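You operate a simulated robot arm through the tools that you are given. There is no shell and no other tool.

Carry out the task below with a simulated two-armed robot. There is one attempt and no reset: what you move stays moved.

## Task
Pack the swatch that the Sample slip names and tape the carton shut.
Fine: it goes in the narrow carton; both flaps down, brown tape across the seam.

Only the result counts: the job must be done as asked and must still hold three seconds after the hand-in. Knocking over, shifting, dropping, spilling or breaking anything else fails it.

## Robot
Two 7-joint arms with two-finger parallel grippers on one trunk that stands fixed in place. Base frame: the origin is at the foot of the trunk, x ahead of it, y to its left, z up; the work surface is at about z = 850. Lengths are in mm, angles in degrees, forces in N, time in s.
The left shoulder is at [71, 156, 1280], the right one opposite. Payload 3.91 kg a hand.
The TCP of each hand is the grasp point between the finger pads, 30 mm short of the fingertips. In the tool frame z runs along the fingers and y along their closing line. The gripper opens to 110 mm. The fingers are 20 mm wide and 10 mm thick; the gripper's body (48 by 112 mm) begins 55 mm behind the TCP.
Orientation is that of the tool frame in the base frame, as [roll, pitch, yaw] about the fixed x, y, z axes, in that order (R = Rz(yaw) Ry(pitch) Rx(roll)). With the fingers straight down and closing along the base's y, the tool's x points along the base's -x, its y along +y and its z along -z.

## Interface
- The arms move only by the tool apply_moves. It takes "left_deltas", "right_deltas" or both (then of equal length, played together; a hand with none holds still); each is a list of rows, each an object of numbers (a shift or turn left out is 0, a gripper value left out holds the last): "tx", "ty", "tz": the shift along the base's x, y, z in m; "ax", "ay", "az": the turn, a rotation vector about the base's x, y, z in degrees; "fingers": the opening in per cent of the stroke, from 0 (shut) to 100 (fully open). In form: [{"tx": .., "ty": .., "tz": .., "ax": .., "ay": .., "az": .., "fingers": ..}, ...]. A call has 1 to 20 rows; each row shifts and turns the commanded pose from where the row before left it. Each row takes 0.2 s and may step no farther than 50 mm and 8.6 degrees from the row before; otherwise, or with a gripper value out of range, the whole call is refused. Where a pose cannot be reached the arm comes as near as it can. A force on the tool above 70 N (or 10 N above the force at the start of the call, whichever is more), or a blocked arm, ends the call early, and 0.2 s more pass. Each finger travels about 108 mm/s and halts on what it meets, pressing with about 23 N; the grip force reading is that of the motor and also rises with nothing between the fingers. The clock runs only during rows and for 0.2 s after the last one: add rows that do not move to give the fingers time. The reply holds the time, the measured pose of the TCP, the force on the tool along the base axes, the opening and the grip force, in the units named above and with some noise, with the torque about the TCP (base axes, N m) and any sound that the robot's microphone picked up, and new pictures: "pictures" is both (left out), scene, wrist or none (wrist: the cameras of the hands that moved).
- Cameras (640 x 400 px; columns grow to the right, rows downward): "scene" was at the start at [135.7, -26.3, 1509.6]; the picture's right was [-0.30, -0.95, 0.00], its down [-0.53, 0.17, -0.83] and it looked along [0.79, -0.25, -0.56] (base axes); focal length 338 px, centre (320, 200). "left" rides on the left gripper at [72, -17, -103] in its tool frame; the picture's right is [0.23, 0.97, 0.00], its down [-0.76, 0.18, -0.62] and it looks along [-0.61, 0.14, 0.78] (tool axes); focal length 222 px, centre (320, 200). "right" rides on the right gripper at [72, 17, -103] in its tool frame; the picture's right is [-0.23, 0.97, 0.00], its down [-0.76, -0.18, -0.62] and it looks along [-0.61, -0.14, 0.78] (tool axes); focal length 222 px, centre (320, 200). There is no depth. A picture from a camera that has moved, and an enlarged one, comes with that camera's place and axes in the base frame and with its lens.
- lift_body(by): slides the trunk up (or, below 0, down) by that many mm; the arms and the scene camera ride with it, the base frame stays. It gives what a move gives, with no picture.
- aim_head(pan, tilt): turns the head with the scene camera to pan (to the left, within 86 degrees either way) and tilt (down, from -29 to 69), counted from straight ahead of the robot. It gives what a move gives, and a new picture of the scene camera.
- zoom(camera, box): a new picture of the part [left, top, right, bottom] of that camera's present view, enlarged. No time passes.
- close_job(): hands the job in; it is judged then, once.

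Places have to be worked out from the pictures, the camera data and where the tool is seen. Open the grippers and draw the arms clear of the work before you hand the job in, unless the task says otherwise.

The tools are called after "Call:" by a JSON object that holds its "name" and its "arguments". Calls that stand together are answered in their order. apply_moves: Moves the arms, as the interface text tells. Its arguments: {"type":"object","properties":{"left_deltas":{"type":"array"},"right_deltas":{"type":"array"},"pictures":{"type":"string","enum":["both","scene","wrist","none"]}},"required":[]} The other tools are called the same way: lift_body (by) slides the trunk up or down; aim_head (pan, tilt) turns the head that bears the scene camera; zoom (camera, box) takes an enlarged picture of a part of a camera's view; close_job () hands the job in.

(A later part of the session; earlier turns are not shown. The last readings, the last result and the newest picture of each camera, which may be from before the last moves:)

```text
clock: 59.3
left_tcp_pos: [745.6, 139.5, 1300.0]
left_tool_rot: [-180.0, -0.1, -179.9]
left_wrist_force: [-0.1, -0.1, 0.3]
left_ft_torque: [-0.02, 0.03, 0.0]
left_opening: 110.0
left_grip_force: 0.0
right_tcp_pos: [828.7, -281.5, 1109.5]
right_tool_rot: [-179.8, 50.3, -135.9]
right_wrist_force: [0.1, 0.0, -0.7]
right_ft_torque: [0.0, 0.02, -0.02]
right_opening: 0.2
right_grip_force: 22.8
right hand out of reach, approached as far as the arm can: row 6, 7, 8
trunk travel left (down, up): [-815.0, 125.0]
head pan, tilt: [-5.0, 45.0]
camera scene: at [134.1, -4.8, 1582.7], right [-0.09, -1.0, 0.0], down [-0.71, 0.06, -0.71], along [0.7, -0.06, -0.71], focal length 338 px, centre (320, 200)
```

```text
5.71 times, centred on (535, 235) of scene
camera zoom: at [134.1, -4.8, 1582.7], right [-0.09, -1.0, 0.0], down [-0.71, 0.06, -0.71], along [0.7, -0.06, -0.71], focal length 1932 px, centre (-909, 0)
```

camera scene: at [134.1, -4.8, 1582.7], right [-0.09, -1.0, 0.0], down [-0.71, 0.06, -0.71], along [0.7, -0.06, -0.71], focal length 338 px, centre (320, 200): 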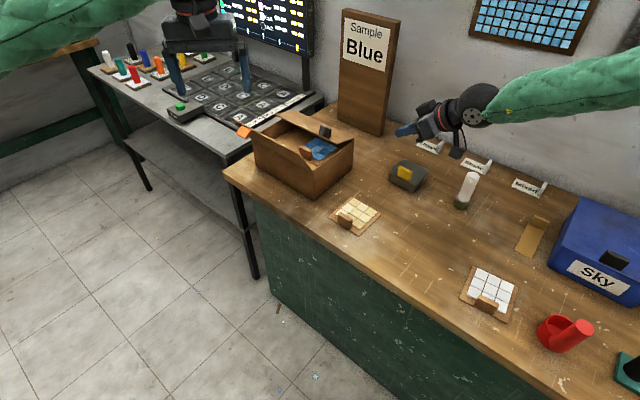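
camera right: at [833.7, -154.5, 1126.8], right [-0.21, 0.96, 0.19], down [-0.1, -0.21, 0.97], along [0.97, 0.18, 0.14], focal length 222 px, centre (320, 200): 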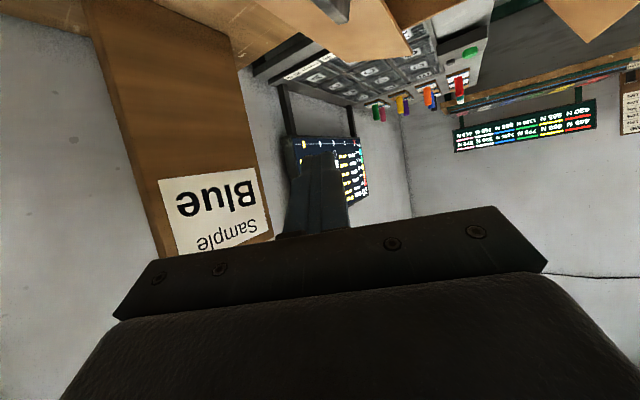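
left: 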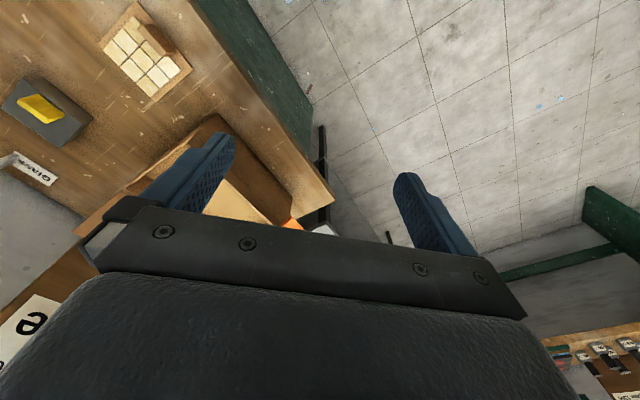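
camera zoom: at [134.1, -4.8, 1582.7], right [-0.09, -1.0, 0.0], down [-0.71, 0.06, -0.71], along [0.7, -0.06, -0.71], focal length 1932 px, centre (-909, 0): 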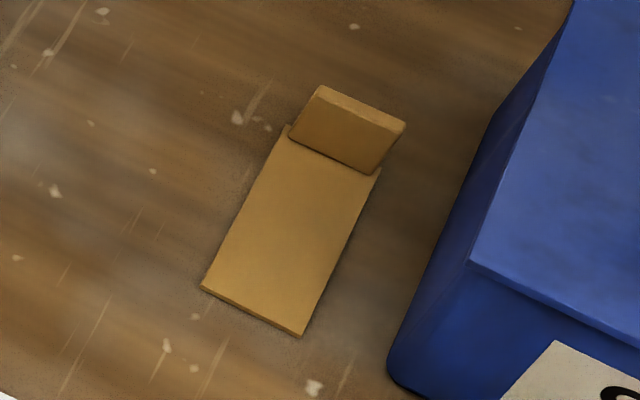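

The black tab sits at u≈38–74 and the orange one at u≈195–238, so the tape goes between them, around u≈100. The tape lies exactly along the carton's cross direction with its tab at about (703,-673), tab top z≈884. Next I'll bring the left hand round, fingers shut, pointing across the carton and tilted 60°, to a place in front of the front flap.

Call:
{"name": "apply_moves", "arguments": {"left_deltas": [{"tx": 0.009, "ty": 0.0037, "tz": -0.0137, "az": -8.33, "fingers": 50}, {"tx": 0.009, "ty": 0.0037, "tz": -0.0137, "az": -8.33, "fingers": 0}, {"tx": 0.009, "ty": 0.0037, "tz": -0.0137, "az": -8.33}, {"tx": 0.009, "ty": 0.0037, "tz": -0.0137, "az": -8.33}, {"tx": 0.009, "ty": 0.0037, "tz": -0.0137, "az": -8.33}, {"tx": 0.009, "ty": 0.0037, "tz": -0.0137, "az": -8.33}, {"tx": 0.009, "ty": 0.0037, "tz": -0.0137, "ax": -5.745, "ay": -4.82}, {"tx": 0.009, "ty": 0.0037, "tz": -0.0137, "ax": -5.745, "ay": -4.82}, {"tx": 0.009, "ty": 0.0037, "tz": -0.0137, "ax": -5.745, "ay": -4.82}, {"tx": 0.009, "ty": 0.0037, "tz": -0.0137, "ax": -5.745, "ay": -4.82}, {"tx": 0.009, "ty": 0.0037, "tz": -0.0137, "ax": -5.745, "ay": -4.82}, {"tx": 0.009, "ty": 0.0037, "tz": -0.0137, "ax": -5.745, "ay": -4.82}, {"tx": 0.009, "ty": 0.0037, "tz": -0.0137, "ax": -5.745, "ay": -4.82}, {"tx": 0.009, "ty": 0.0037, "tz": -0.0137, "ax": -5.745, "ay": -4.82}, {}], "pictures": "both"}}

```text
clock: 62.5
left_tcp_pos: [813.1, 211.3, 1168.9]
left_tool_rot: [178.7, 32.3, 131.5]
left_wrist_force: [0.4, 0.4, 0.0]
left_ft_torque: [0.03, 0.01, -0.01]
left_opening: 0.0
left_grip_force: 23.0
left hand out of reach, approached as far as the arm can: row 8, 9, 10, 12, 13
right_tcp_pos: [826.3, -283.7, 1109.8]
right_tool_rot: [-179.7, 50.5, -135.9]
right_wrist_force: [-0.6, -1.2, 0.4]
right_ft_torque: [0.0, 0.0, -0.01]
right_opening: 0.1
right_grip_force: 23.2
trunk travel left (down, up): [-815.0, 125.0]
head pan, tilt: [-5.0, 45.0]
camera scene: at [132.5, -7.6, 1582.9], right [-0.09, -1.0, 0.0], down [-0.7, 0.06, -0.71], along [0.7, -0.06, -0.71], focal length 338 px, centre (320, 200)
camera left: at [720.9, 284.3, 1216.1], right [0.59, 0.8, -0.1], down [0.33, -0.12, 0.94], along [0.74, -0.59, -0.33], focal length 222 px, centre (320, 200)
```

scene: 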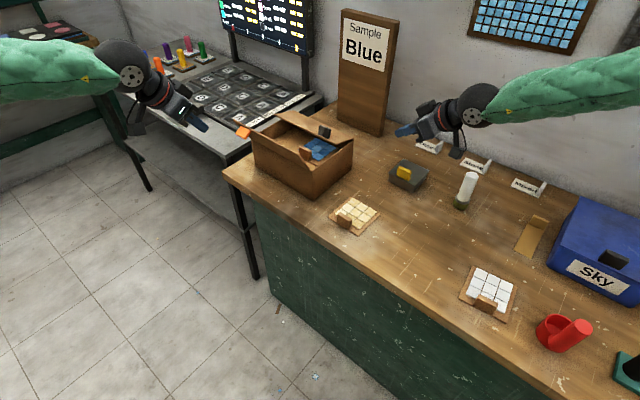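
left: 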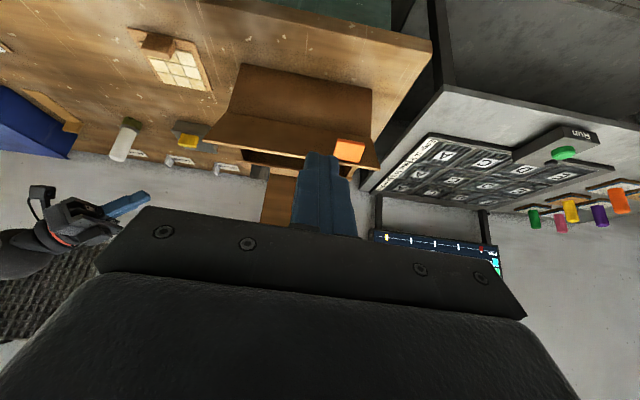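

The left wrist limits how far it can point inward this close in. I'll use a gentler heading (about -20°) with roughly 42° of tilt instead, which also suits pressing both flaps at the seam, and move towards the front flap at a safe height.

Call:
{"name": "apply_moves", "arguments": {"left_deltas": [{"tx": 0.02, "ty": -0.015, "tz": -0.005, "az": 7.1}, {"tx": 0.02, "ty": -0.02, "tz": -0.005, "az": 7.1}, {"tx": 0.02, "ty": -0.02, "tz": -0.005, "az": 7.1}, {"tx": 0.02, "ty": -0.02, "tz": -0.005, "az": 7.1}, {"tx": 0.012, "ty": -0.005, "ax": -1.71, "ay": -4.7}, {"ax": -1.71, "ay": -4.7}, {}], "pictures": "both"}}

```text
clock: 64.1
left_tcp_pos: [905.7, 131.7, 1148.2]
left_tool_rot: [178.7, 42.4, 159.8]
left_wrist_force: [-0.4, 0.3, 0.1]
left_ft_torque: [-0.02, -0.01, -0.02]
left_opening: 0.1
left_grip_force: 22.8
right_tcp_pos: [827.2, -284.4, 1110.1]
right_tool_rot: [-179.9, 50.4, -136.1]
right_wrist_force: [0.6, 0.1, 1.1]
right_ft_torque: [-0.01, 0.01, 0.06]
right_opening: 0.2
right_grip_force: 23.1
trunk travel left (down, up): [-815.0, 125.0]
head pan, tilt: [-5.0, 45.0]
camera scene: at [133.0, -7.8, 1582.9], right [-0.09, -1.0, 0.0], down [-0.71, 0.06, -0.71], along [0.7, -0.06, -0.71], focal length 338 px, centre (320, 200)
camera left: at [783.6, 154.5, 1175.3], right [0.16, 0.98, -0.14], down [0.19, 0.11, 0.98], along [0.97, -0.19, -0.17], focal length 222 px, centre (320, 200)
```

scene: 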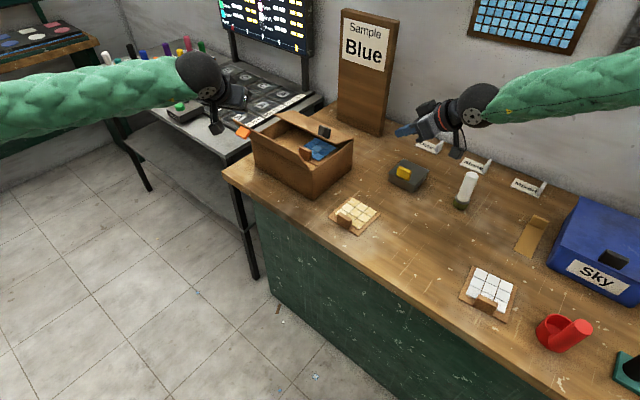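
left: 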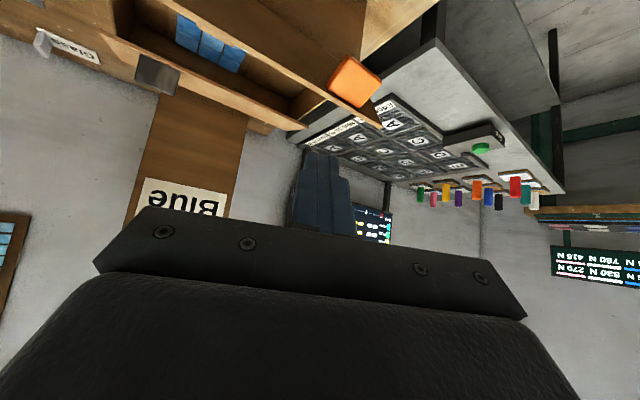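

The left hand is in front of the front flap, clear of the orange tab. I'll lower it to tip z≈1036, then begin pushing the flap up.

Call:
{"name": "apply_moves", "arguments": {"left_deltas": [{"tz": -0.03}, {"tz": -0.03}, {"tz": -0.03}, {}], "pictures": "both"}}

Call:
{"name": "zoom", "arguments": {"camera": "scene", "box": [200, 70, 340, 190]}}

```text
clock: 65.1
left_tcp_pos: [904.7, 130.5, 1060.2]
left_tool_rot: [178.7, 42.4, 159.8]
left_wrist_force: [0.3, 0.1, 0.0]
left_ft_torque: [0.0, 0.0, 0.03]
left_opening: 0.0
left_grip_force: 22.9
right_tcp_pos: [827.1, -282.9, 1110.0]
right_tool_rot: [-179.7, 50.4, -135.9]
right_wrist_force: [0.7, -0.7, -0.8]
right_ft_torque: [-0.02, -0.01, -0.02]
right_opening: 0.0
right_grip_force: 23.4
trunk travel left (down, up): [-815.0, 125.0]
head pan, tilt: [-5.0, 45.0]
camera scene: at [132.2, -6.8, 1583.0], right [-0.09, -1.0, 0.0], down [-0.7, 0.06, -0.71], along [0.7, -0.06, -0.71], focal length 338 px, centre (320, 200)
camera left: at [783.1, 154.3, 1085.4], right [0.16, 0.98, -0.14], down [0.19, 0.11, 0.98], along [0.97, -0.19, -0.17], focal length 222 px, centre (320, 200)
```

scene: 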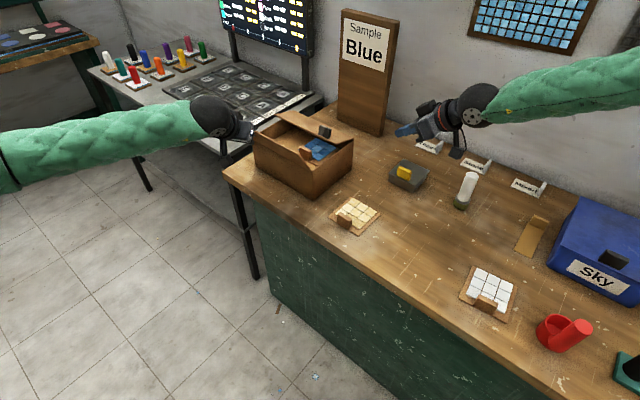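
left: 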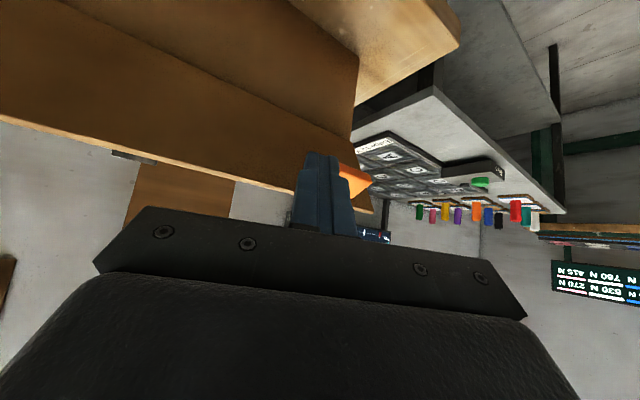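

```text
3.33 times, centred on (270, 130) of scene
camera zoom: at [132.2, -6.8, 1583.0], right [-0.09, -1.0, 0.0], down [-0.7, 0.06, -0.71], along [0.7, -0.06, -0.71], focal length 1127 px, centre (487, 433)
```

zoom: 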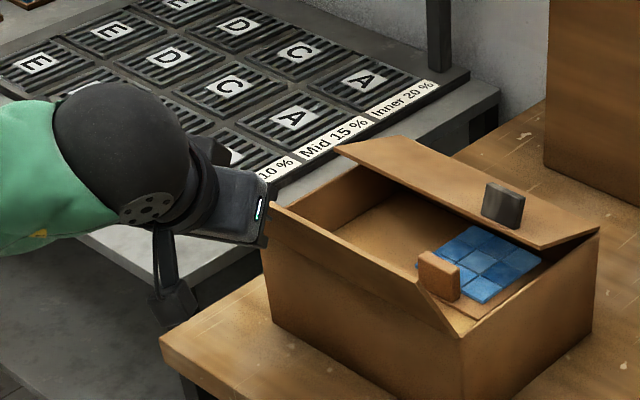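

The finger is level with the flap's outer face, left of nothing but just right of the orange tab. I'll push the front flap up to about vertical and a bit beyond.

Call:
{"name": "apply_moves", "arguments": {"left_deltas": [{"tx": 0.0177, "ty": -0.0177, "tz": -0.002}, {"tx": 0.0085, "ty": -0.0085, "tz": 0.004}, {"tx": 0.0106, "ty": -0.0106, "tz": 0.007}, {"tx": 0.0127, "ty": -0.0127, "tz": 0.005}, {"tx": 0.0141, "ty": -0.0141}, {"tx": 0.0141, "ty": -0.0141, "tz": -0.005}, {}], "pictures": "both"}}

Call:
{"name": "zoom", "arguments": {"camera": "scene", "box": [220, 70, 360, 190]}}

```text
clock: 66.7
left_tcp_pos: [982.7, 55.4, 1068.0]
left_tool_rot: [178.7, 42.5, 159.7]
left_wrist_force: [0.1, 0.2, 0.1]
left_ft_torque: [0.0, -0.01, 0.0]
left_opening: 0.0
left_grip_force: 23.4
right_tcp_pos: [827.5, -283.0, 1110.7]
right_tool_rot: [-179.7, 50.3, -135.9]
right_wrist_force: [-0.5, -0.1, 0.5]
right_ft_torque: [0.03, -0.02, -0.01]
right_opening: 0.0
right_grip_force: 22.6
trunk travel left (down, up): [-815.0, 125.0]
head pan, tilt: [-5.0, 45.0]
camera scene: at [132.0, -6.3, 1583.0], right [-0.09, -1.0, 0.0], down [-0.7, 0.06, -0.71], along [0.7, -0.06, -0.71], focal length 338 px, centre (320, 200)
camera left: at [860.3, 78.1, 1094.8], right [0.17, 0.98, -0.14], down [0.19, 0.11, 0.98], along [0.97, -0.19, -0.17], focal length 222 px, centre (320, 200)
```

scene: 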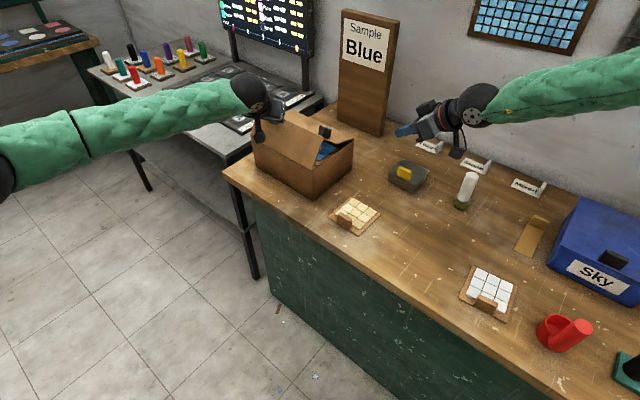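
left: 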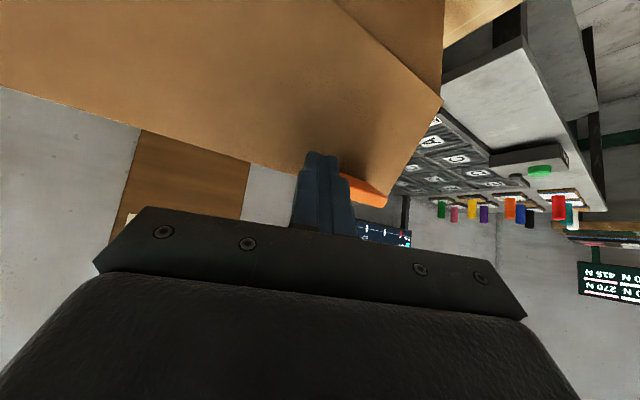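

```text
3.33 times, centred on (290, 130) of scene
camera zoom: at [132.0, -6.3, 1583.0], right [-0.09, -1.0, 0.0], down [-0.7, 0.06, -0.71], along [0.7, -0.06, -0.71], focal length 1127 px, centre (420, 433)
```

zoom: 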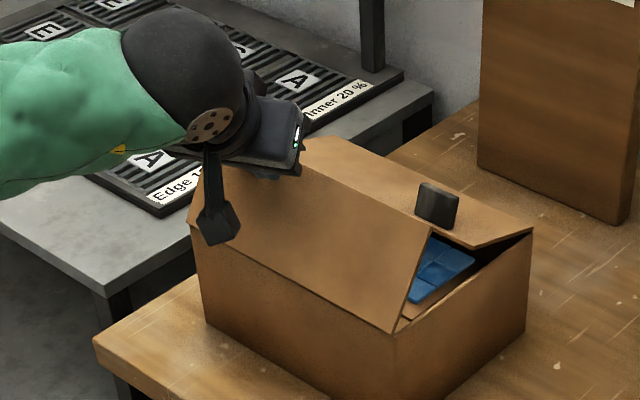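

The front flap is now past vertical and follows freely. I'll continue the arc and press it down.

Call:
{"name": "apply_moves", "arguments": {"left_deltas": [{"tx": 0.0156, "ty": -0.0156, "tz": -0.013}, {"tx": 0.0113, "ty": -0.0113, "tz": -0.015}, {"tx": 0.0064, "ty": -0.0064, "tz": -0.014}, {"tx": 0.0042, "ty": -0.0042, "tz": -0.012}, {"tx": 0.0014, "ty": -0.0014, "tz": -0.006}, {}], "pictures": "both"}}

Call:
{"name": "zoom", "arguments": {"camera": "scene", "box": [220, 70, 360, 190]}}

```text
clock: 68.1
left_tcp_pos: [1022.2, 15.2, 1008.0]
left_tool_rot: [178.8, 42.4, 159.8]
left_wrist_force: [-0.2, -0.8, 0.0]
left_ft_torque: [0.01, -0.02, -0.01]
left_opening: 0.0
left_grip_force: 23.1
right_tcp_pos: [827.4, -282.6, 1110.4]
right_tool_rot: [-179.9, 50.4, -135.9]
right_wrist_force: [-0.7, 0.1, 0.2]
right_ft_torque: [-0.03, 0.01, -0.01]
right_opening: 0.0
right_grip_force: 22.6
trunk travel left (down, up): [-815.0, 125.0]
head pan, tilt: [-5.0, 45.0]
camera scene: at [132.2, -6.9, 1583.0], right [-0.09, -1.0, 0.0], down [-0.7, 0.06, -0.71], along [0.7, -0.06, -0.71], focal length 338 px, centre (320, 200)
camera left: at [899.9, 38.9, 1034.4], right [0.17, 0.98, -0.14], down [0.19, 0.11, 0.98], along [0.97, -0.19, -0.17], focal length 222 px, centre (320, 200)
```

scene: 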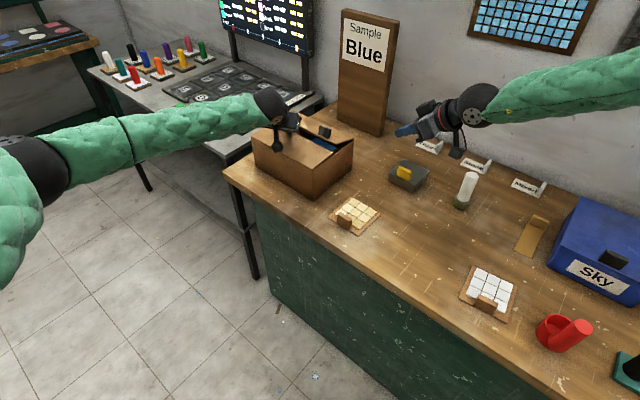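
left: 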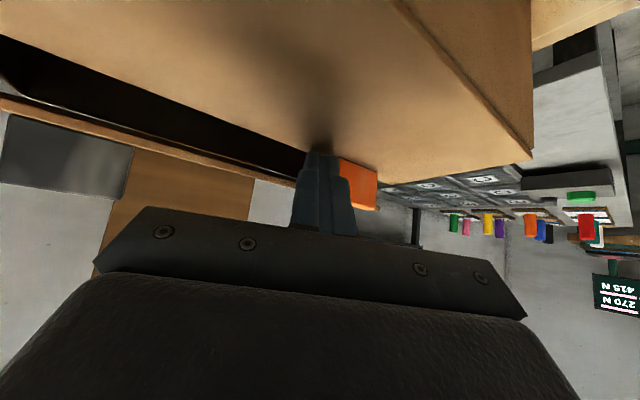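

```text
3.33 times, centred on (290, 130) of scene
camera zoom: at [132.2, -6.9, 1583.0], right [-0.09, -1.0, 0.0], down [-0.7, 0.06, -0.71], along [0.7, -0.06, -0.71], focal length 1127 px, centre (420, 433)
```

zoom: 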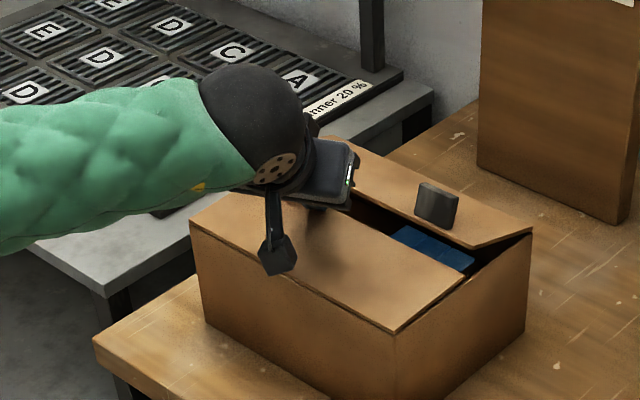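

The front flap is nearly down with no resistance yet. I'll press the last few millimetres and read the force.

Call:
{"name": "apply_moves", "arguments": {"left_deltas": [{"tz": -0.005}, {"tz": -0.004}, {}], "pictures": "both"}}

Call:
{"name": "zoom", "arguments": {"camera": "scene", "box": [250, 100, 360, 190]}}

Call:
{"name": "zoom", "arguments": {"camera": "left", "box": [200, 60, 480, 240]}}

```text
clock: 68.9
left_tcp_pos: [1021.9, 14.9, 1003.5]
left_tool_rot: [178.8, 42.8, 159.8]
left_wrist_force: [12.1, -0.9, 25.2]
left_ft_torque: [-0.09, -0.65, 0.16]
left_opening: 0.0
left_grip_force: 23.3
right_tcp_pos: [826.5, -284.8, 1111.9]
right_tool_rot: [-179.6, 50.5, -135.8]
right_wrist_force: [0.6, -0.2, 0.1]
right_ft_torque: [0.0, -0.02, 0.02]
right_opening: 0.1
right_grip_force: 22.8
trunk travel left (down, up): [-815.0, 125.0]
head pan, tilt: [-5.0, 45.0]
camera scene: at [130.6, -7.0, 1583.5], right [-0.09, -1.0, 0.0], down [-0.7, 0.06, -0.71], along [0.7, -0.06, -0.71], focal length 338 px, centre (320, 200)
camera left: at [900.2, 39.0, 1029.0], right [0.17, 0.98, -0.14], down [0.18, 0.11, 0.98], along [0.97, -0.19, -0.16], focal length 222 px, centre (320, 200)
```

scene: 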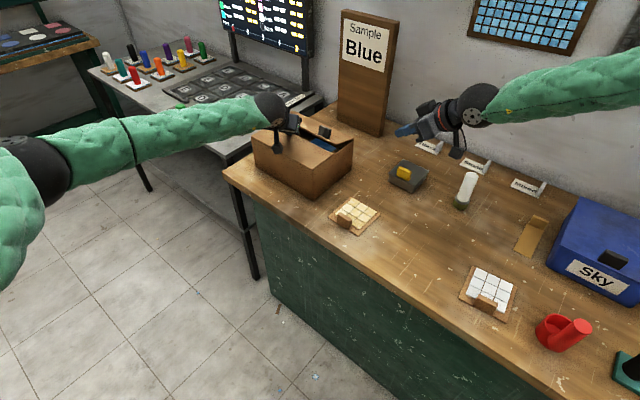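
left: 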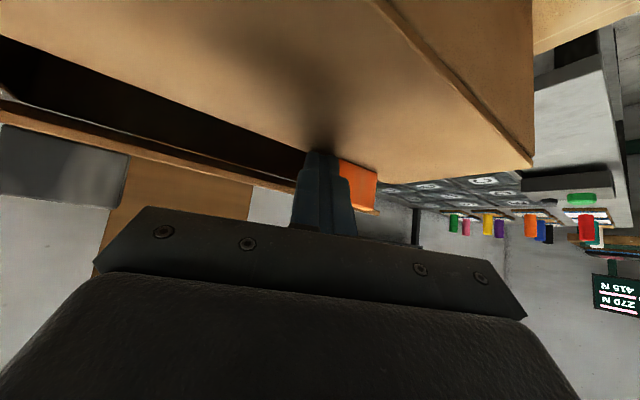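

```text
4.44 times, centred on (305, 145) of scene
camera zoom: at [130.6, -7.0, 1583.5], right [-0.09, -1.0, 0.0], down [-0.7, 0.06, -0.71], along [0.7, -0.06, -0.71], focal length 1502 px, centre (387, 444)
```

zoom: 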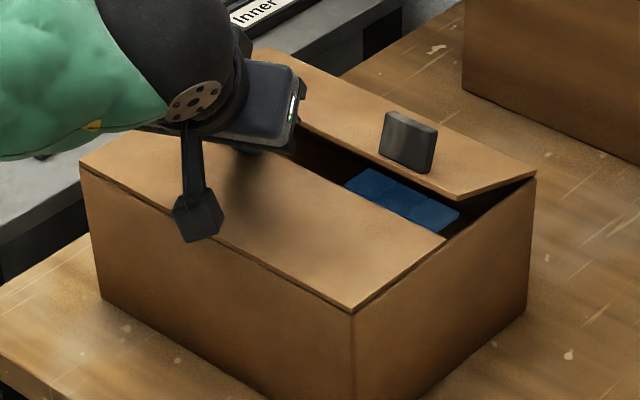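

```text
2.22 times, centred on (340, 150) of left
camera zoom: at [900.2, 39.0, 1029.0], right [0.17, 0.98, -0.14], down [0.18, 0.11, 0.98], along [0.97, -0.19, -0.16], focal length 494 px, centre (276, 311)
```

zoom: 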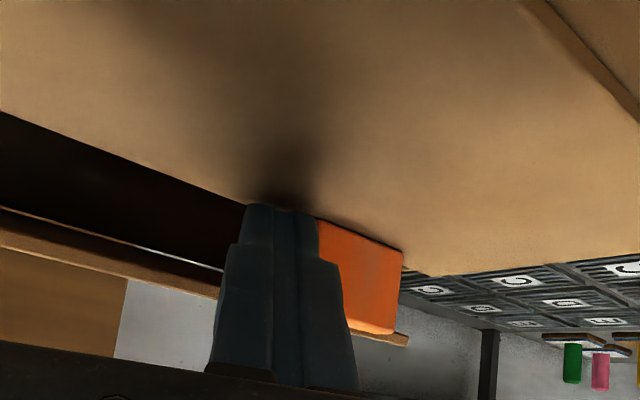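

The front flap is flush with the carton top. I'll lift the left finger 30 mm to see how far it springs back.

Call:
{"name": "apply_moves", "arguments": {"left_deltas": [{"tz": 0.009}, {"tz": 0.02}, {}, {}], "pictures": "scene"}}

Call:
{"name": "zoom", "arguments": {"camera": "scene", "box": [250, 100, 360, 190]}}

Call:
{"name": "zoom", "arguments": {"camera": "left", "box": [200, 60, 480, 240]}}

```text
clock: 69.9
left_tcp_pos: [1022.4, 14.7, 1028.0]
left_tool_rot: [178.7, 42.3, 159.8]
left_wrist_force: [-0.5, 0.2, -0.4]
left_ft_torque: [-0.02, 0.0, 0.03]
left_opening: 0.0
left_grip_force: 22.8
right_tcp_pos: [828.6, -283.3, 1109.4]
right_tool_rot: [-179.8, 50.4, -135.9]
right_wrist_force: [0.2, 0.5, -1.3]
right_ft_torque: [-0.02, 0.01, -0.04]
right_opening: 0.1
right_grip_force: 22.7
trunk travel left (down, up): [-815.0, 125.0]
head pan, tilt: [-5.0, 45.0]
camera scene: at [132.9, -6.8, 1582.9], right [-0.09, -1.0, 0.0], down [-0.71, 0.06, -0.71], along [0.7, -0.06, -0.71], focal length 338 px, centre (320, 200)
```

scene: 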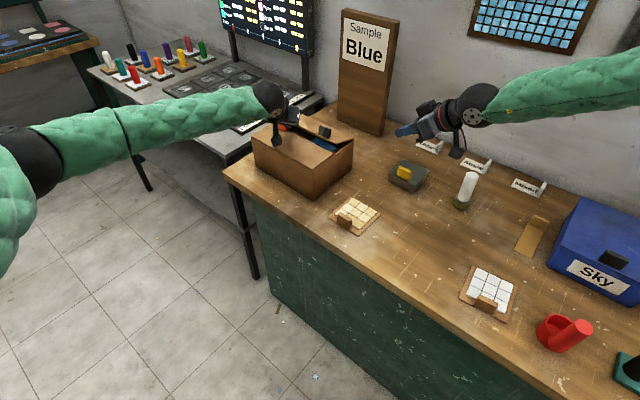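

```text
4.44 times, centred on (305, 145) of scene
camera zoom: at [132.9, -6.8, 1582.9], right [-0.09, -1.0, 0.0], down [-0.71, 0.06, -0.71], along [0.7, -0.06, -0.71], focal length 1502 px, centre (387, 444)
```

zoom: 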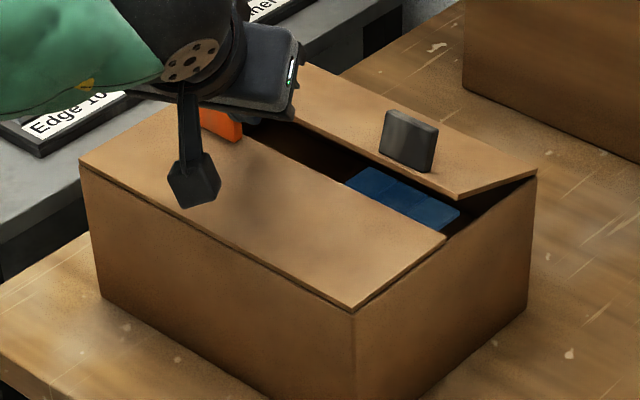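

```text
2.22 times, centred on (340, 150) of left
camera zoom: at [899.9, 38.8, 1053.7], right [0.16, 0.98, -0.14], down [0.19, 0.11, 0.98], along [0.97, -0.19, -0.17], focal length 494 px, centre (276, 311)
```

zoom: 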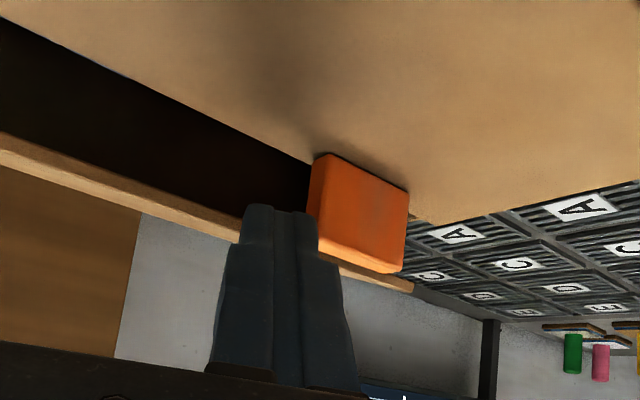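

The front flap stays down by itself, so the hinges hold by friction, and the back flap was only dragged up by my finger. I'll raise the left hand straight up out of the way and bring the right hand over the back flap to press it down away from its tab.

Call:
{"name": "apply_moves", "arguments": {"left_deltas": [{"tz": 0.03}, {"tz": 0.03}, {"tz": 0.03, "tx": -0.02, "ty": 0.02}, {"tx": -0.03, "ty": 0.03, "tz": 0.01}, {"tx": -0.03, "ty": 0.03}, {}], "right_deltas": [{"tx": 0.026, "ty": 0.026, "tz": -0.003}, {"tx": 0.026, "ty": 0.026, "tz": -0.003}, {"tx": 0.026, "ty": 0.026, "tz": -0.004}, {"tx": 0.026, "ty": 0.026, "tz": -0.005}, {"tx": 0.026, "ty": 0.026, "tz": -0.005}, {}], "pictures": "both"}}

```text
clock: 71.3
left_tcp_pos: [944.2, 95.3, 1130.3]
left_tool_rot: [178.6, 42.3, 159.7]
left_wrist_force: [-0.2, -0.5, 0.4]
left_ft_torque: [0.0, 0.01, 0.04]
left_opening: 0.0
left_grip_force: 22.9
right_tcp_pos: [957.3, -155.4, 1095.5]
right_tool_rot: [-179.8, 50.5, -136.0]
right_wrist_force: [0.7, -0.9, 0.6]
right_ft_torque: [0.03, 0.04, 0.04]
right_opening: 0.0
right_grip_force: 23.4
trunk travel left (down, up): [-815.0, 125.0]
head pan, tilt: [-5.0, 45.0]
camera scene: at [131.9, -8.8, 1583.1], right [-0.09, -1.0, 0.0], down [-0.7, 0.06, -0.71], along [0.7, -0.06, -0.71], focal length 338 px, centre (320, 200)
camera right: at [854.6, -228.0, 1105.8], right [-0.57, 0.8, 0.17], down [0.12, -0.12, 0.98], along [0.81, 0.59, -0.03], focal length 222 px, centre (320, 200)
camera left: at [820.7, 118.4, 1157.0], right [0.17, 0.98, -0.14], down [0.19, 0.1, 0.98], along [0.97, -0.19, -0.17], focal length 222 px, centre (320, 200)
```

scene: 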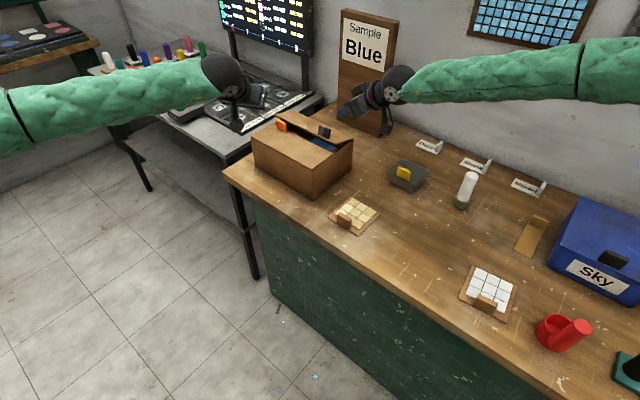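
right: 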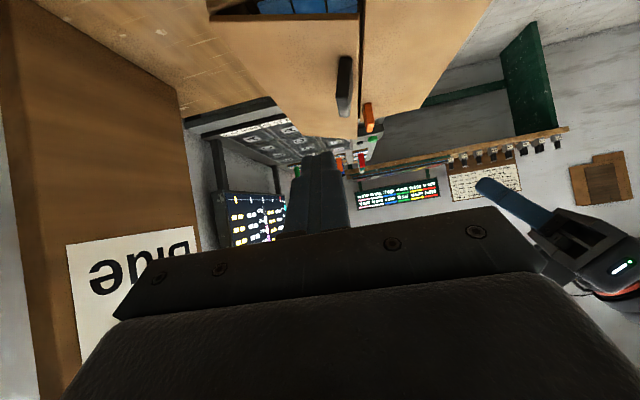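
left: 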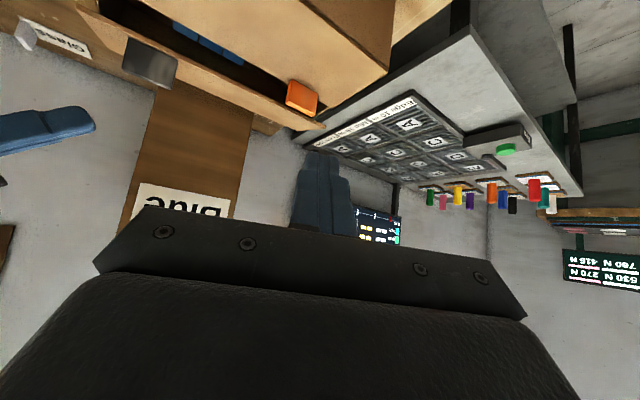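

The front flap is staying down. I'll bring the right fingertips over the back flap (u≈110, v≈140) and press it flat.

Call:
{"name": "apply_moves", "arguments": {"right_deltas": [{"tx": 0.018, "ty": 0.01825, "tz": -0.015}, {"tx": 0.018, "ty": 0.01825, "tz": -0.015}, {"tx": 0.018, "ty": 0.01825, "tz": -0.015}, {"tx": 0.018, "ty": 0.01825, "tz": -0.015}, {}], "pictures": "both"}}

Call:
{"name": "zoom", "arguments": {"camera": "scene", "box": [250, 80, 380, 190]}}

```text
clock: 72.5
left_tcp_pos: [944.3, 98.2, 1130.2]
left_tool_rot: [178.7, 42.4, 159.8]
left_wrist_force: [-1.3, 0.0, -0.5]
left_ft_torque: [0.0, -0.01, -0.02]
left_opening: 0.2
left_grip_force: 22.8
right_tcp_pos: [1028.4, -78.7, 1038.3]
right_tool_rot: [-179.8, 50.4, -135.7]
right_wrist_force: [-0.9, 0.6, -0.2]
right_ft_torque: [-0.05, -0.03, -0.01]
right_opening: 0.2
right_grip_force: 23.0
right hand out of reach, approached as far as the arm can: row 1
trunk travel left (down, up): [-815.0, 125.0]
head pan, tilt: [-5.0, 45.0]
camera scene: at [131.0, -6.4, 1583.2], right [-0.09, -1.0, 0.0], down [-0.7, 0.06, -0.71], along [0.7, -0.06, -0.71], focal length 338 px, centre (320, 200)
camera right: at [926.0, -152.7, 1047.7], right [-0.57, 0.8, 0.17], down [0.13, -0.12, 0.98], along [0.81, 0.59, -0.03], focal length 222 px, centre (320, 200)
```

scene: 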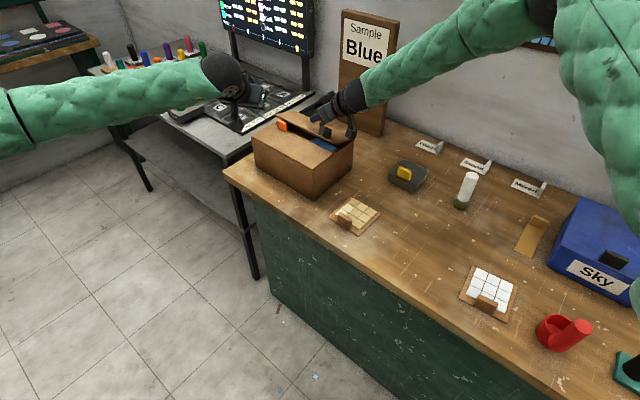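
right: 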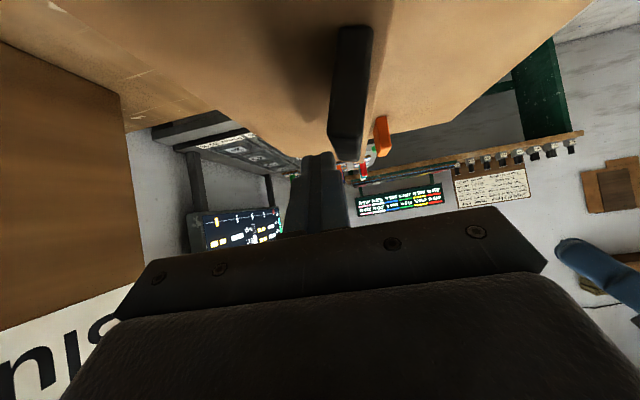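

```text
3.64 times, centred on (315, 135) of scene
camera zoom: at [131.0, -6.4, 1583.2], right [-0.09, -1.0, 0.0], down [-0.7, 0.06, -0.71], along [0.7, -0.06, -0.71], focal length 1229 px, centre (338, 436)
```

zoom: 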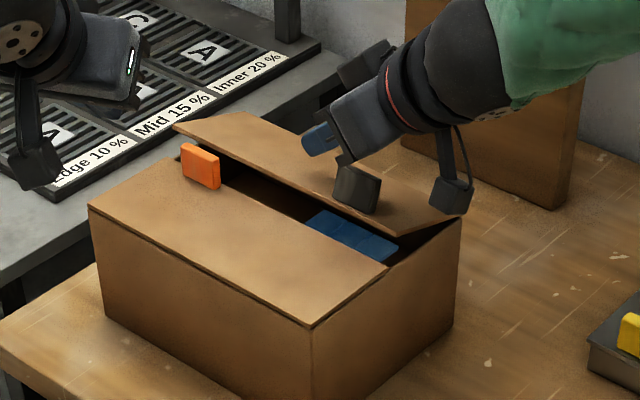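

The fingertips are over the back flap. I'll press down gently in small steps.

Call:
{"name": "apply_moves", "arguments": {"right_deltas": [{"tz": -0.012}, {"tz": -0.01}, {"tz": -0.008}, {"tz": -0.006}, {}], "pictures": "scene"}}

Call:
{"name": "zoom", "arguments": {"camera": "scene", "box": [250, 80, 380, 190]}}

```text
clock: 73.7
left_tcp_pos: [944.1, 96.6, 1130.3]
left_tool_rot: [178.7, 42.4, 159.8]
left_wrist_force: [-0.1, 0.3, 0.2]
left_ft_torque: [0.01, -0.02, -0.01]
left_opening: 0.0
left_grip_force: 23.0
right_tcp_pos: [1029.1, -78.8, 1002.4]
right_tool_rot: [-179.6, 50.4, -135.8]
right_wrist_force: [4.5, -0.2, 13.7]
right_ft_torque: [0.14, -0.29, -0.13]
right_opening: 0.0
right_grip_force: 22.8
trunk travel left (down, up): [-815.0, 125.0]
head pan, tilt: [-5.0, 45.0]
camera scene: at [131.2, -6.6, 1583.3], right [-0.09, -1.0, 0.0], down [-0.7, 0.06, -0.71], along [0.7, -0.06, -0.71], focal length 338 px, centre (320, 200)
```

scene: 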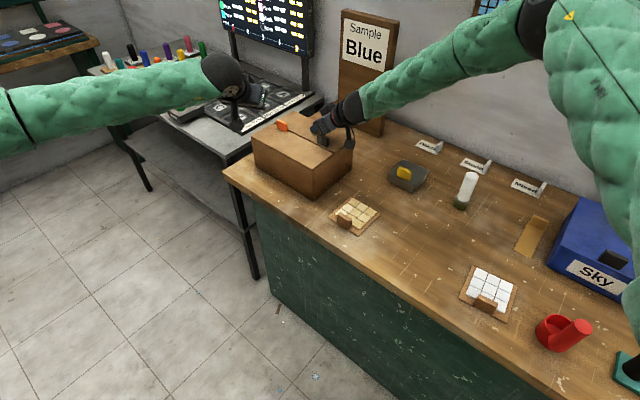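

```text
3.64 times, centred on (315, 135) of scene
camera zoom: at [131.2, -6.6, 1583.3], right [-0.09, -1.0, 0.0], down [-0.7, 0.06, -0.71], along [0.7, -0.06, -0.71], focal length 1229 px, centre (338, 436)
```

zoom: 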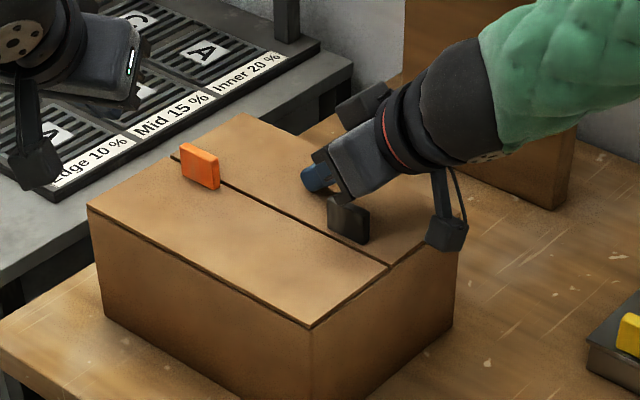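

Both flaps are now down with a clean seam. I'll lift the right hand straight up without touching the tab and check that both stay.

Call:
{"name": "apply_moves", "arguments": {"right_deltas": [{"tz": 0.01}, {"tz": 0.02}, {"tz": 0.03}, {"tx": -0.02, "ty": -0.02, "tz": 0.03}, {"tx": -0.03, "ty": -0.03, "tz": 0.01}, {"tx": -0.03, "ty": -0.03}, {"tx": -0.03, "ty": -0.03}, {}], "pictures": "scene"}}

Call:
{"name": "zoom", "arguments": {"camera": "scene", "box": [230, 80, 370, 200]}}

```text
clock: 75.5
left_tcp_pos: [944.4, 97.8, 1129.4]
left_tool_rot: [178.8, 42.5, 160.0]
left_wrist_force: [-0.2, -0.1, -0.4]
left_ft_torque: [-0.02, 0.02, 0.02]
left_opening: 0.2
left_grip_force: 23.5
right_tcp_pos: [918.1, -187.0, 1098.8]
right_tool_rot: [-179.8, 50.3, -135.8]
right_wrist_force: [-0.3, 0.7, 0.7]
right_ft_torque: [-0.02, 0.01, 0.01]
right_opening: 0.0
right_grip_force: 23.0
trunk travel left (down, up): [-815.0, 125.0]
head pan, tilt: [-5.0, 45.0]
camera scene: at [133.1, -5.6, 1582.9], right [-0.09, -1.0, 0.0], down [-0.71, 0.06, -0.71], along [0.7, -0.06, -0.71], focal length 338 px, centre (320, 200)
```

scene: 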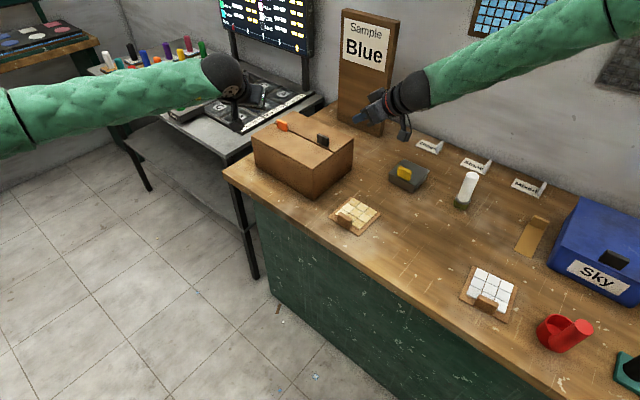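

```text
3.33 times, centred on (300, 140) of scene
camera zoom: at [133.1, -5.6, 1582.9], right [-0.09, -1.0, 0.0], down [-0.71, 0.06, -0.71], along [0.7, -0.06, -0.71], focal length 1127 px, centre (387, 400)
```

zoom: 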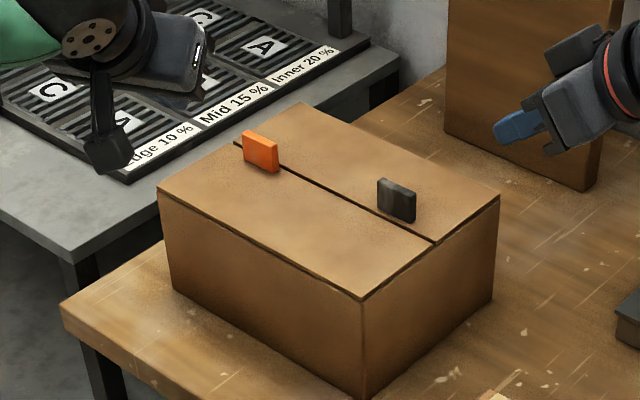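

Both flaps are flat and stay closed. For the tape: the "Sky" box stands right beside its tab, so it must be picked with the hand vertical, while placing on the carton needs the 50° tilt. I'll therefore regrasp it on the free bench just right of the carton. First I'll test empty-handed that the 50° posture works down there, near (907,-218).

Call:
{"name": "apply_moves", "arguments": {"right_deltas": [{"tx": -0.011, "ty": -0.031, "tz": -0.02}, {"tz": -0.04}, {"tz": -0.04}, {"tz": -0.04}, {"tz": -0.03}, {"tz": -0.02}, {}], "pictures": "both"}}

```text
clock: 77.1
left_tcp_pos: [944.1, 97.0, 1129.6]
left_tool_rot: [178.7, 42.4, 159.9]
left_wrist_force: [-0.4, 0.2, -1.1]
left_ft_torque: [0.01, 0.0, -0.01]
left_opening: 0.2
left_grip_force: 23.3
right_tcp_pos: [908.6, -220.9, 909.4]
right_tool_rot: [-179.7, 50.4, -135.8]
right_wrist_force: [0.2, 0.4, 0.5]
right_ft_torque: [0.02, 0.0, -0.05]
right_opening: 0.0
right_grip_force: 23.2
trunk travel left (down, up): [-815.0, 125.0]
head pan, tilt: [-5.0, 45.0]
camera scene: at [132.1, -6.7, 1583.0], right [-0.09, -1.0, 0.0], down [-0.7, 0.06, -0.71], along [0.7, -0.06, -0.71], focal length 338 px, centre (320, 200)
camera right: at [805.8, -294.8, 919.8], right [-0.57, 0.8, 0.17], down [0.13, -0.12, 0.98], along [0.81, 0.59, -0.03], focal length 222 px, centre (320, 200)
```

scene: 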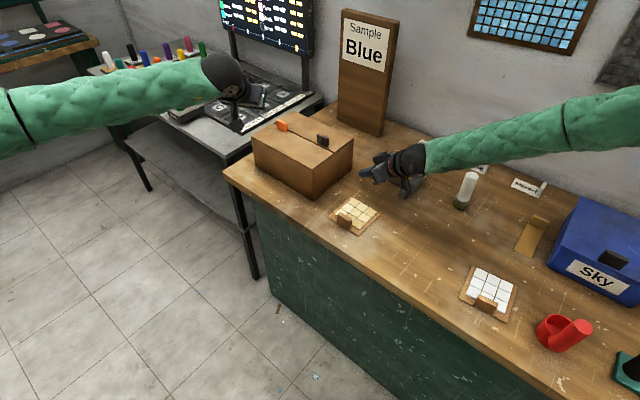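
right: 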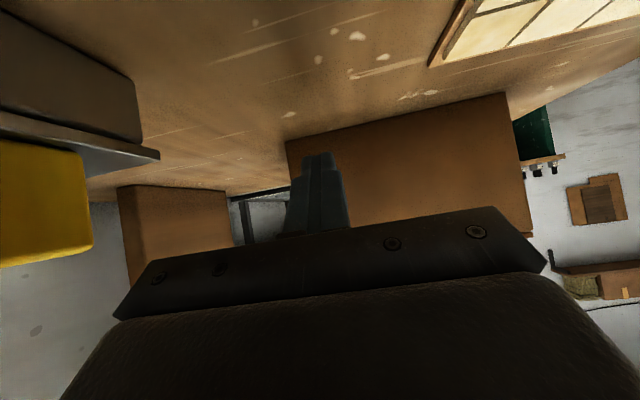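

The 50° posture works there at low height. Now I'll raise the right hand, swing it over to the tape while bringing the tilt back to 20°, and draw the left hand back out of the way.

Call:
{"name": "apply_moves", "arguments": {"right_deltas": [{"tz": 0.045}, {"tz": 0.045}, {"tz": 0.045}, {"tz": 0.045, "tx": -0.005, "ty": -0.01}, {"tx": -0.0174, "ty": -0.038, "tz": 0.01, "ax": -5.3, "ay": 5.3}, {"tx": -0.0174, "ty": -0.038, "ax": -5.3, "ay": 5.3}, {"tx": -0.0174, "ty": -0.038, "ax": -5.3, "ay": 5.3}, {"tx": -0.0174, "ty": -0.038, "ax": -5.3, "ay": 5.3}, {"tx": -0.0174, "ty": -0.038}, {"tx": -0.0174, "ty": -0.038}, {"tx": -0.0174, "ty": -0.038}, {"tx": -0.0174, "ty": -0.038}, {"tx": -0.0174, "ty": -0.038}, {"tx": -0.0174, "ty": -0.038}, {"tx": -0.0174, "ty": -0.038}, {"tx": -0.0122, "ty": -0.0281, "fingers": 45}, {}], "left_deltas": [{"tz": 0.012}, {"tz": 0.012}, {"tx": -0.02, "ty": 0.02, "tz": 0.012}, {"tx": -0.027, "ty": 0.022, "tz": 0.01}, {"tx": -0.027, "ty": 0.022, "tz": 0.01}, {"tx": -0.027, "ty": 0.022}, {"tx": -0.027, "ty": 0.022}, {}, {}, {}, {}, {}, {}, {}, {}, {}, {}], "pictures": "both"}}

```text
clock: 80.5
left_tcp_pos: [810.5, 206.5, 1188.1]
left_tool_rot: [178.8, 42.4, 159.9]
left_wrist_force: [0.3, -1.0, -0.4]
left_ft_torque: [0.03, -0.01, 0.0]
left_opening: 0.0
left_grip_force: 22.6
right_tcp_pos: [835.4, -451.4, 956.2]
right_tool_rot: [179.8, 49.3, -135.6]
right_wrist_force: [-0.3, 7.2, 49.7]
right_ft_torque: [-2.18, 2.05, -0.3]
right_opening: 49.7
right_grip_force: 0.1
right hand out of reach, approached as far as the arm can: row 5, 6, 7, 8, 9, 10, 11, 12, 13, 14, 15, 16
trunk travel left (down, up): [-815.0, 125.0]
head pan, tilt: [-5.0, 45.0]
stopped in row 17 (right hand): the force on the tool passed its limit at 71 N (the readings are from after the stop); the commanded pose is now the measured one
camera scene: at [129.2, -4.3, 1583.7], right [-0.09, -1.0, 0.0], down [-0.7, 0.06, -0.71], along [0.71, -0.06, -0.71], focal length 338 px, centre (320, 200)
camera right: at [733.3, -526.0, 969.6], right [-0.58, 0.8, 0.17], down [0.14, -0.11, 0.98], along [0.8, 0.59, -0.05], focal length 222 px, centre (320, 200)
camera left: at [688.6, 230.2, 1213.9], right [0.16, 0.98, -0.14], down [0.19, 0.11, 0.98], along [0.97, -0.19, -0.16], focal length 222 px, centre (320, 200)
```

scene: 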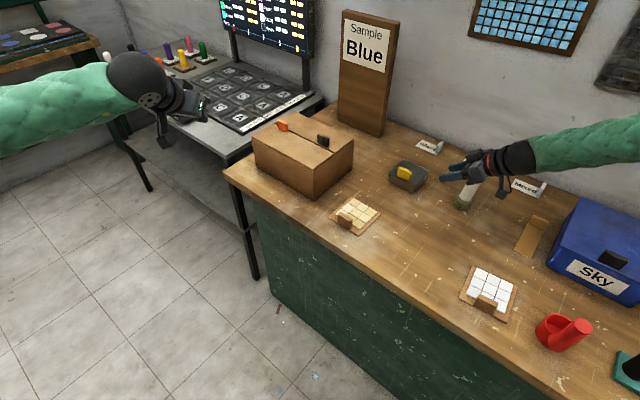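
right: 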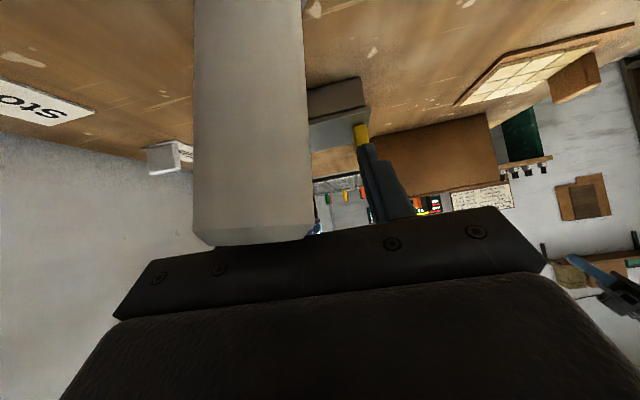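
left: 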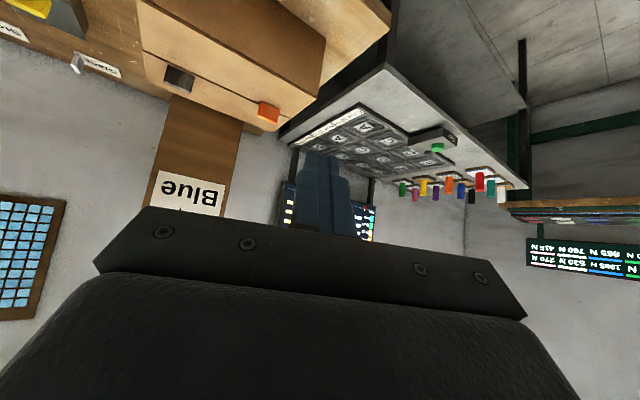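

The arm ran into its joint limits on the way, sagged, and the gripper body is now resting on top of the brush at about 50 N. The brush is still standing. I'll lift straight up in tiny steps to unload it.

Call:
{"name": "apply_moves", "arguments": {"right_deltas": [{"tz": 0.005}, {"tz": 0.008}, {}], "pictures": "both"}}

Call:
{"name": "zoom", "arguments": {"camera": "scene", "box": [400, 110, 560, 230]}}

```text
clock: 81.3
left_tcp_pos: [811.2, 206.6, 1186.7]
left_tool_rot: [178.8, 42.5, 160.0]
left_wrist_force: [0.5, -0.1, -0.1]
left_ft_torque: [0.0, -0.06, 0.01]
left_opening: 0.0
left_grip_force: 22.5
right_tcp_pos: [829.6, -454.0, 959.1]
right_tool_rot: [179.5, 49.2, -136.2]
right_wrist_force: [-0.7, 2.2, 18.4]
right_ft_torque: [-0.71, 0.73, -0.07]
right_opening: 49.4
right_grip_force: 0.0
trunk travel left (down, up): [-815.0, 125.0]
head pan, tilt: [-5.0, 45.0]
camera scene: at [129.3, -4.7, 1582.9], right [-0.09, -1.0, 0.0], down [-0.7, 0.06, -0.71], along [0.71, -0.06, -0.71], focal length 338 px, centre (320, 200)
camera right: at [727.5, -528.3, 971.2], right [-0.57, 0.8, 0.18], down [0.15, -0.11, 0.98], along [0.81, 0.59, -0.05], focal length 222 px, centre (320, 200)
```

scene: 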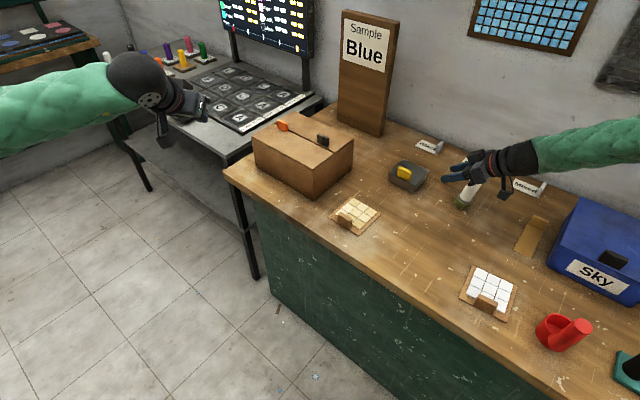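
right: 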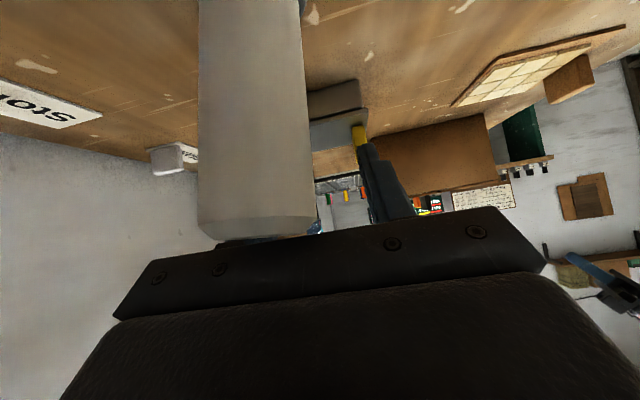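

```text
3.33 times, centred on (480, 170) of scene
camera zoom: at [129.3, -4.7, 1582.9], right [-0.09, -1.0, 0.0], down [-0.7, 0.06, -0.71], along [0.71, -0.06, -0.71], focal length 1127 px, centre (-213, 300)
```

zoom: 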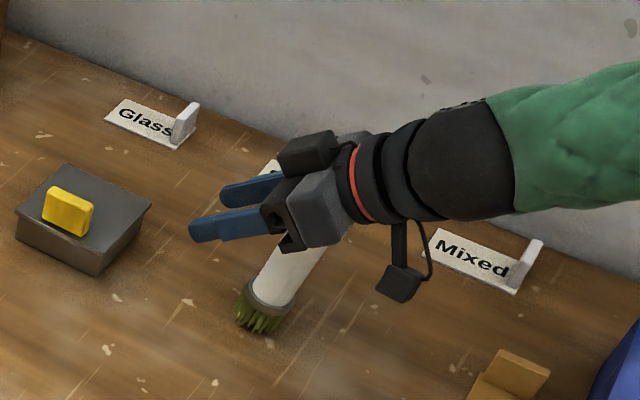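

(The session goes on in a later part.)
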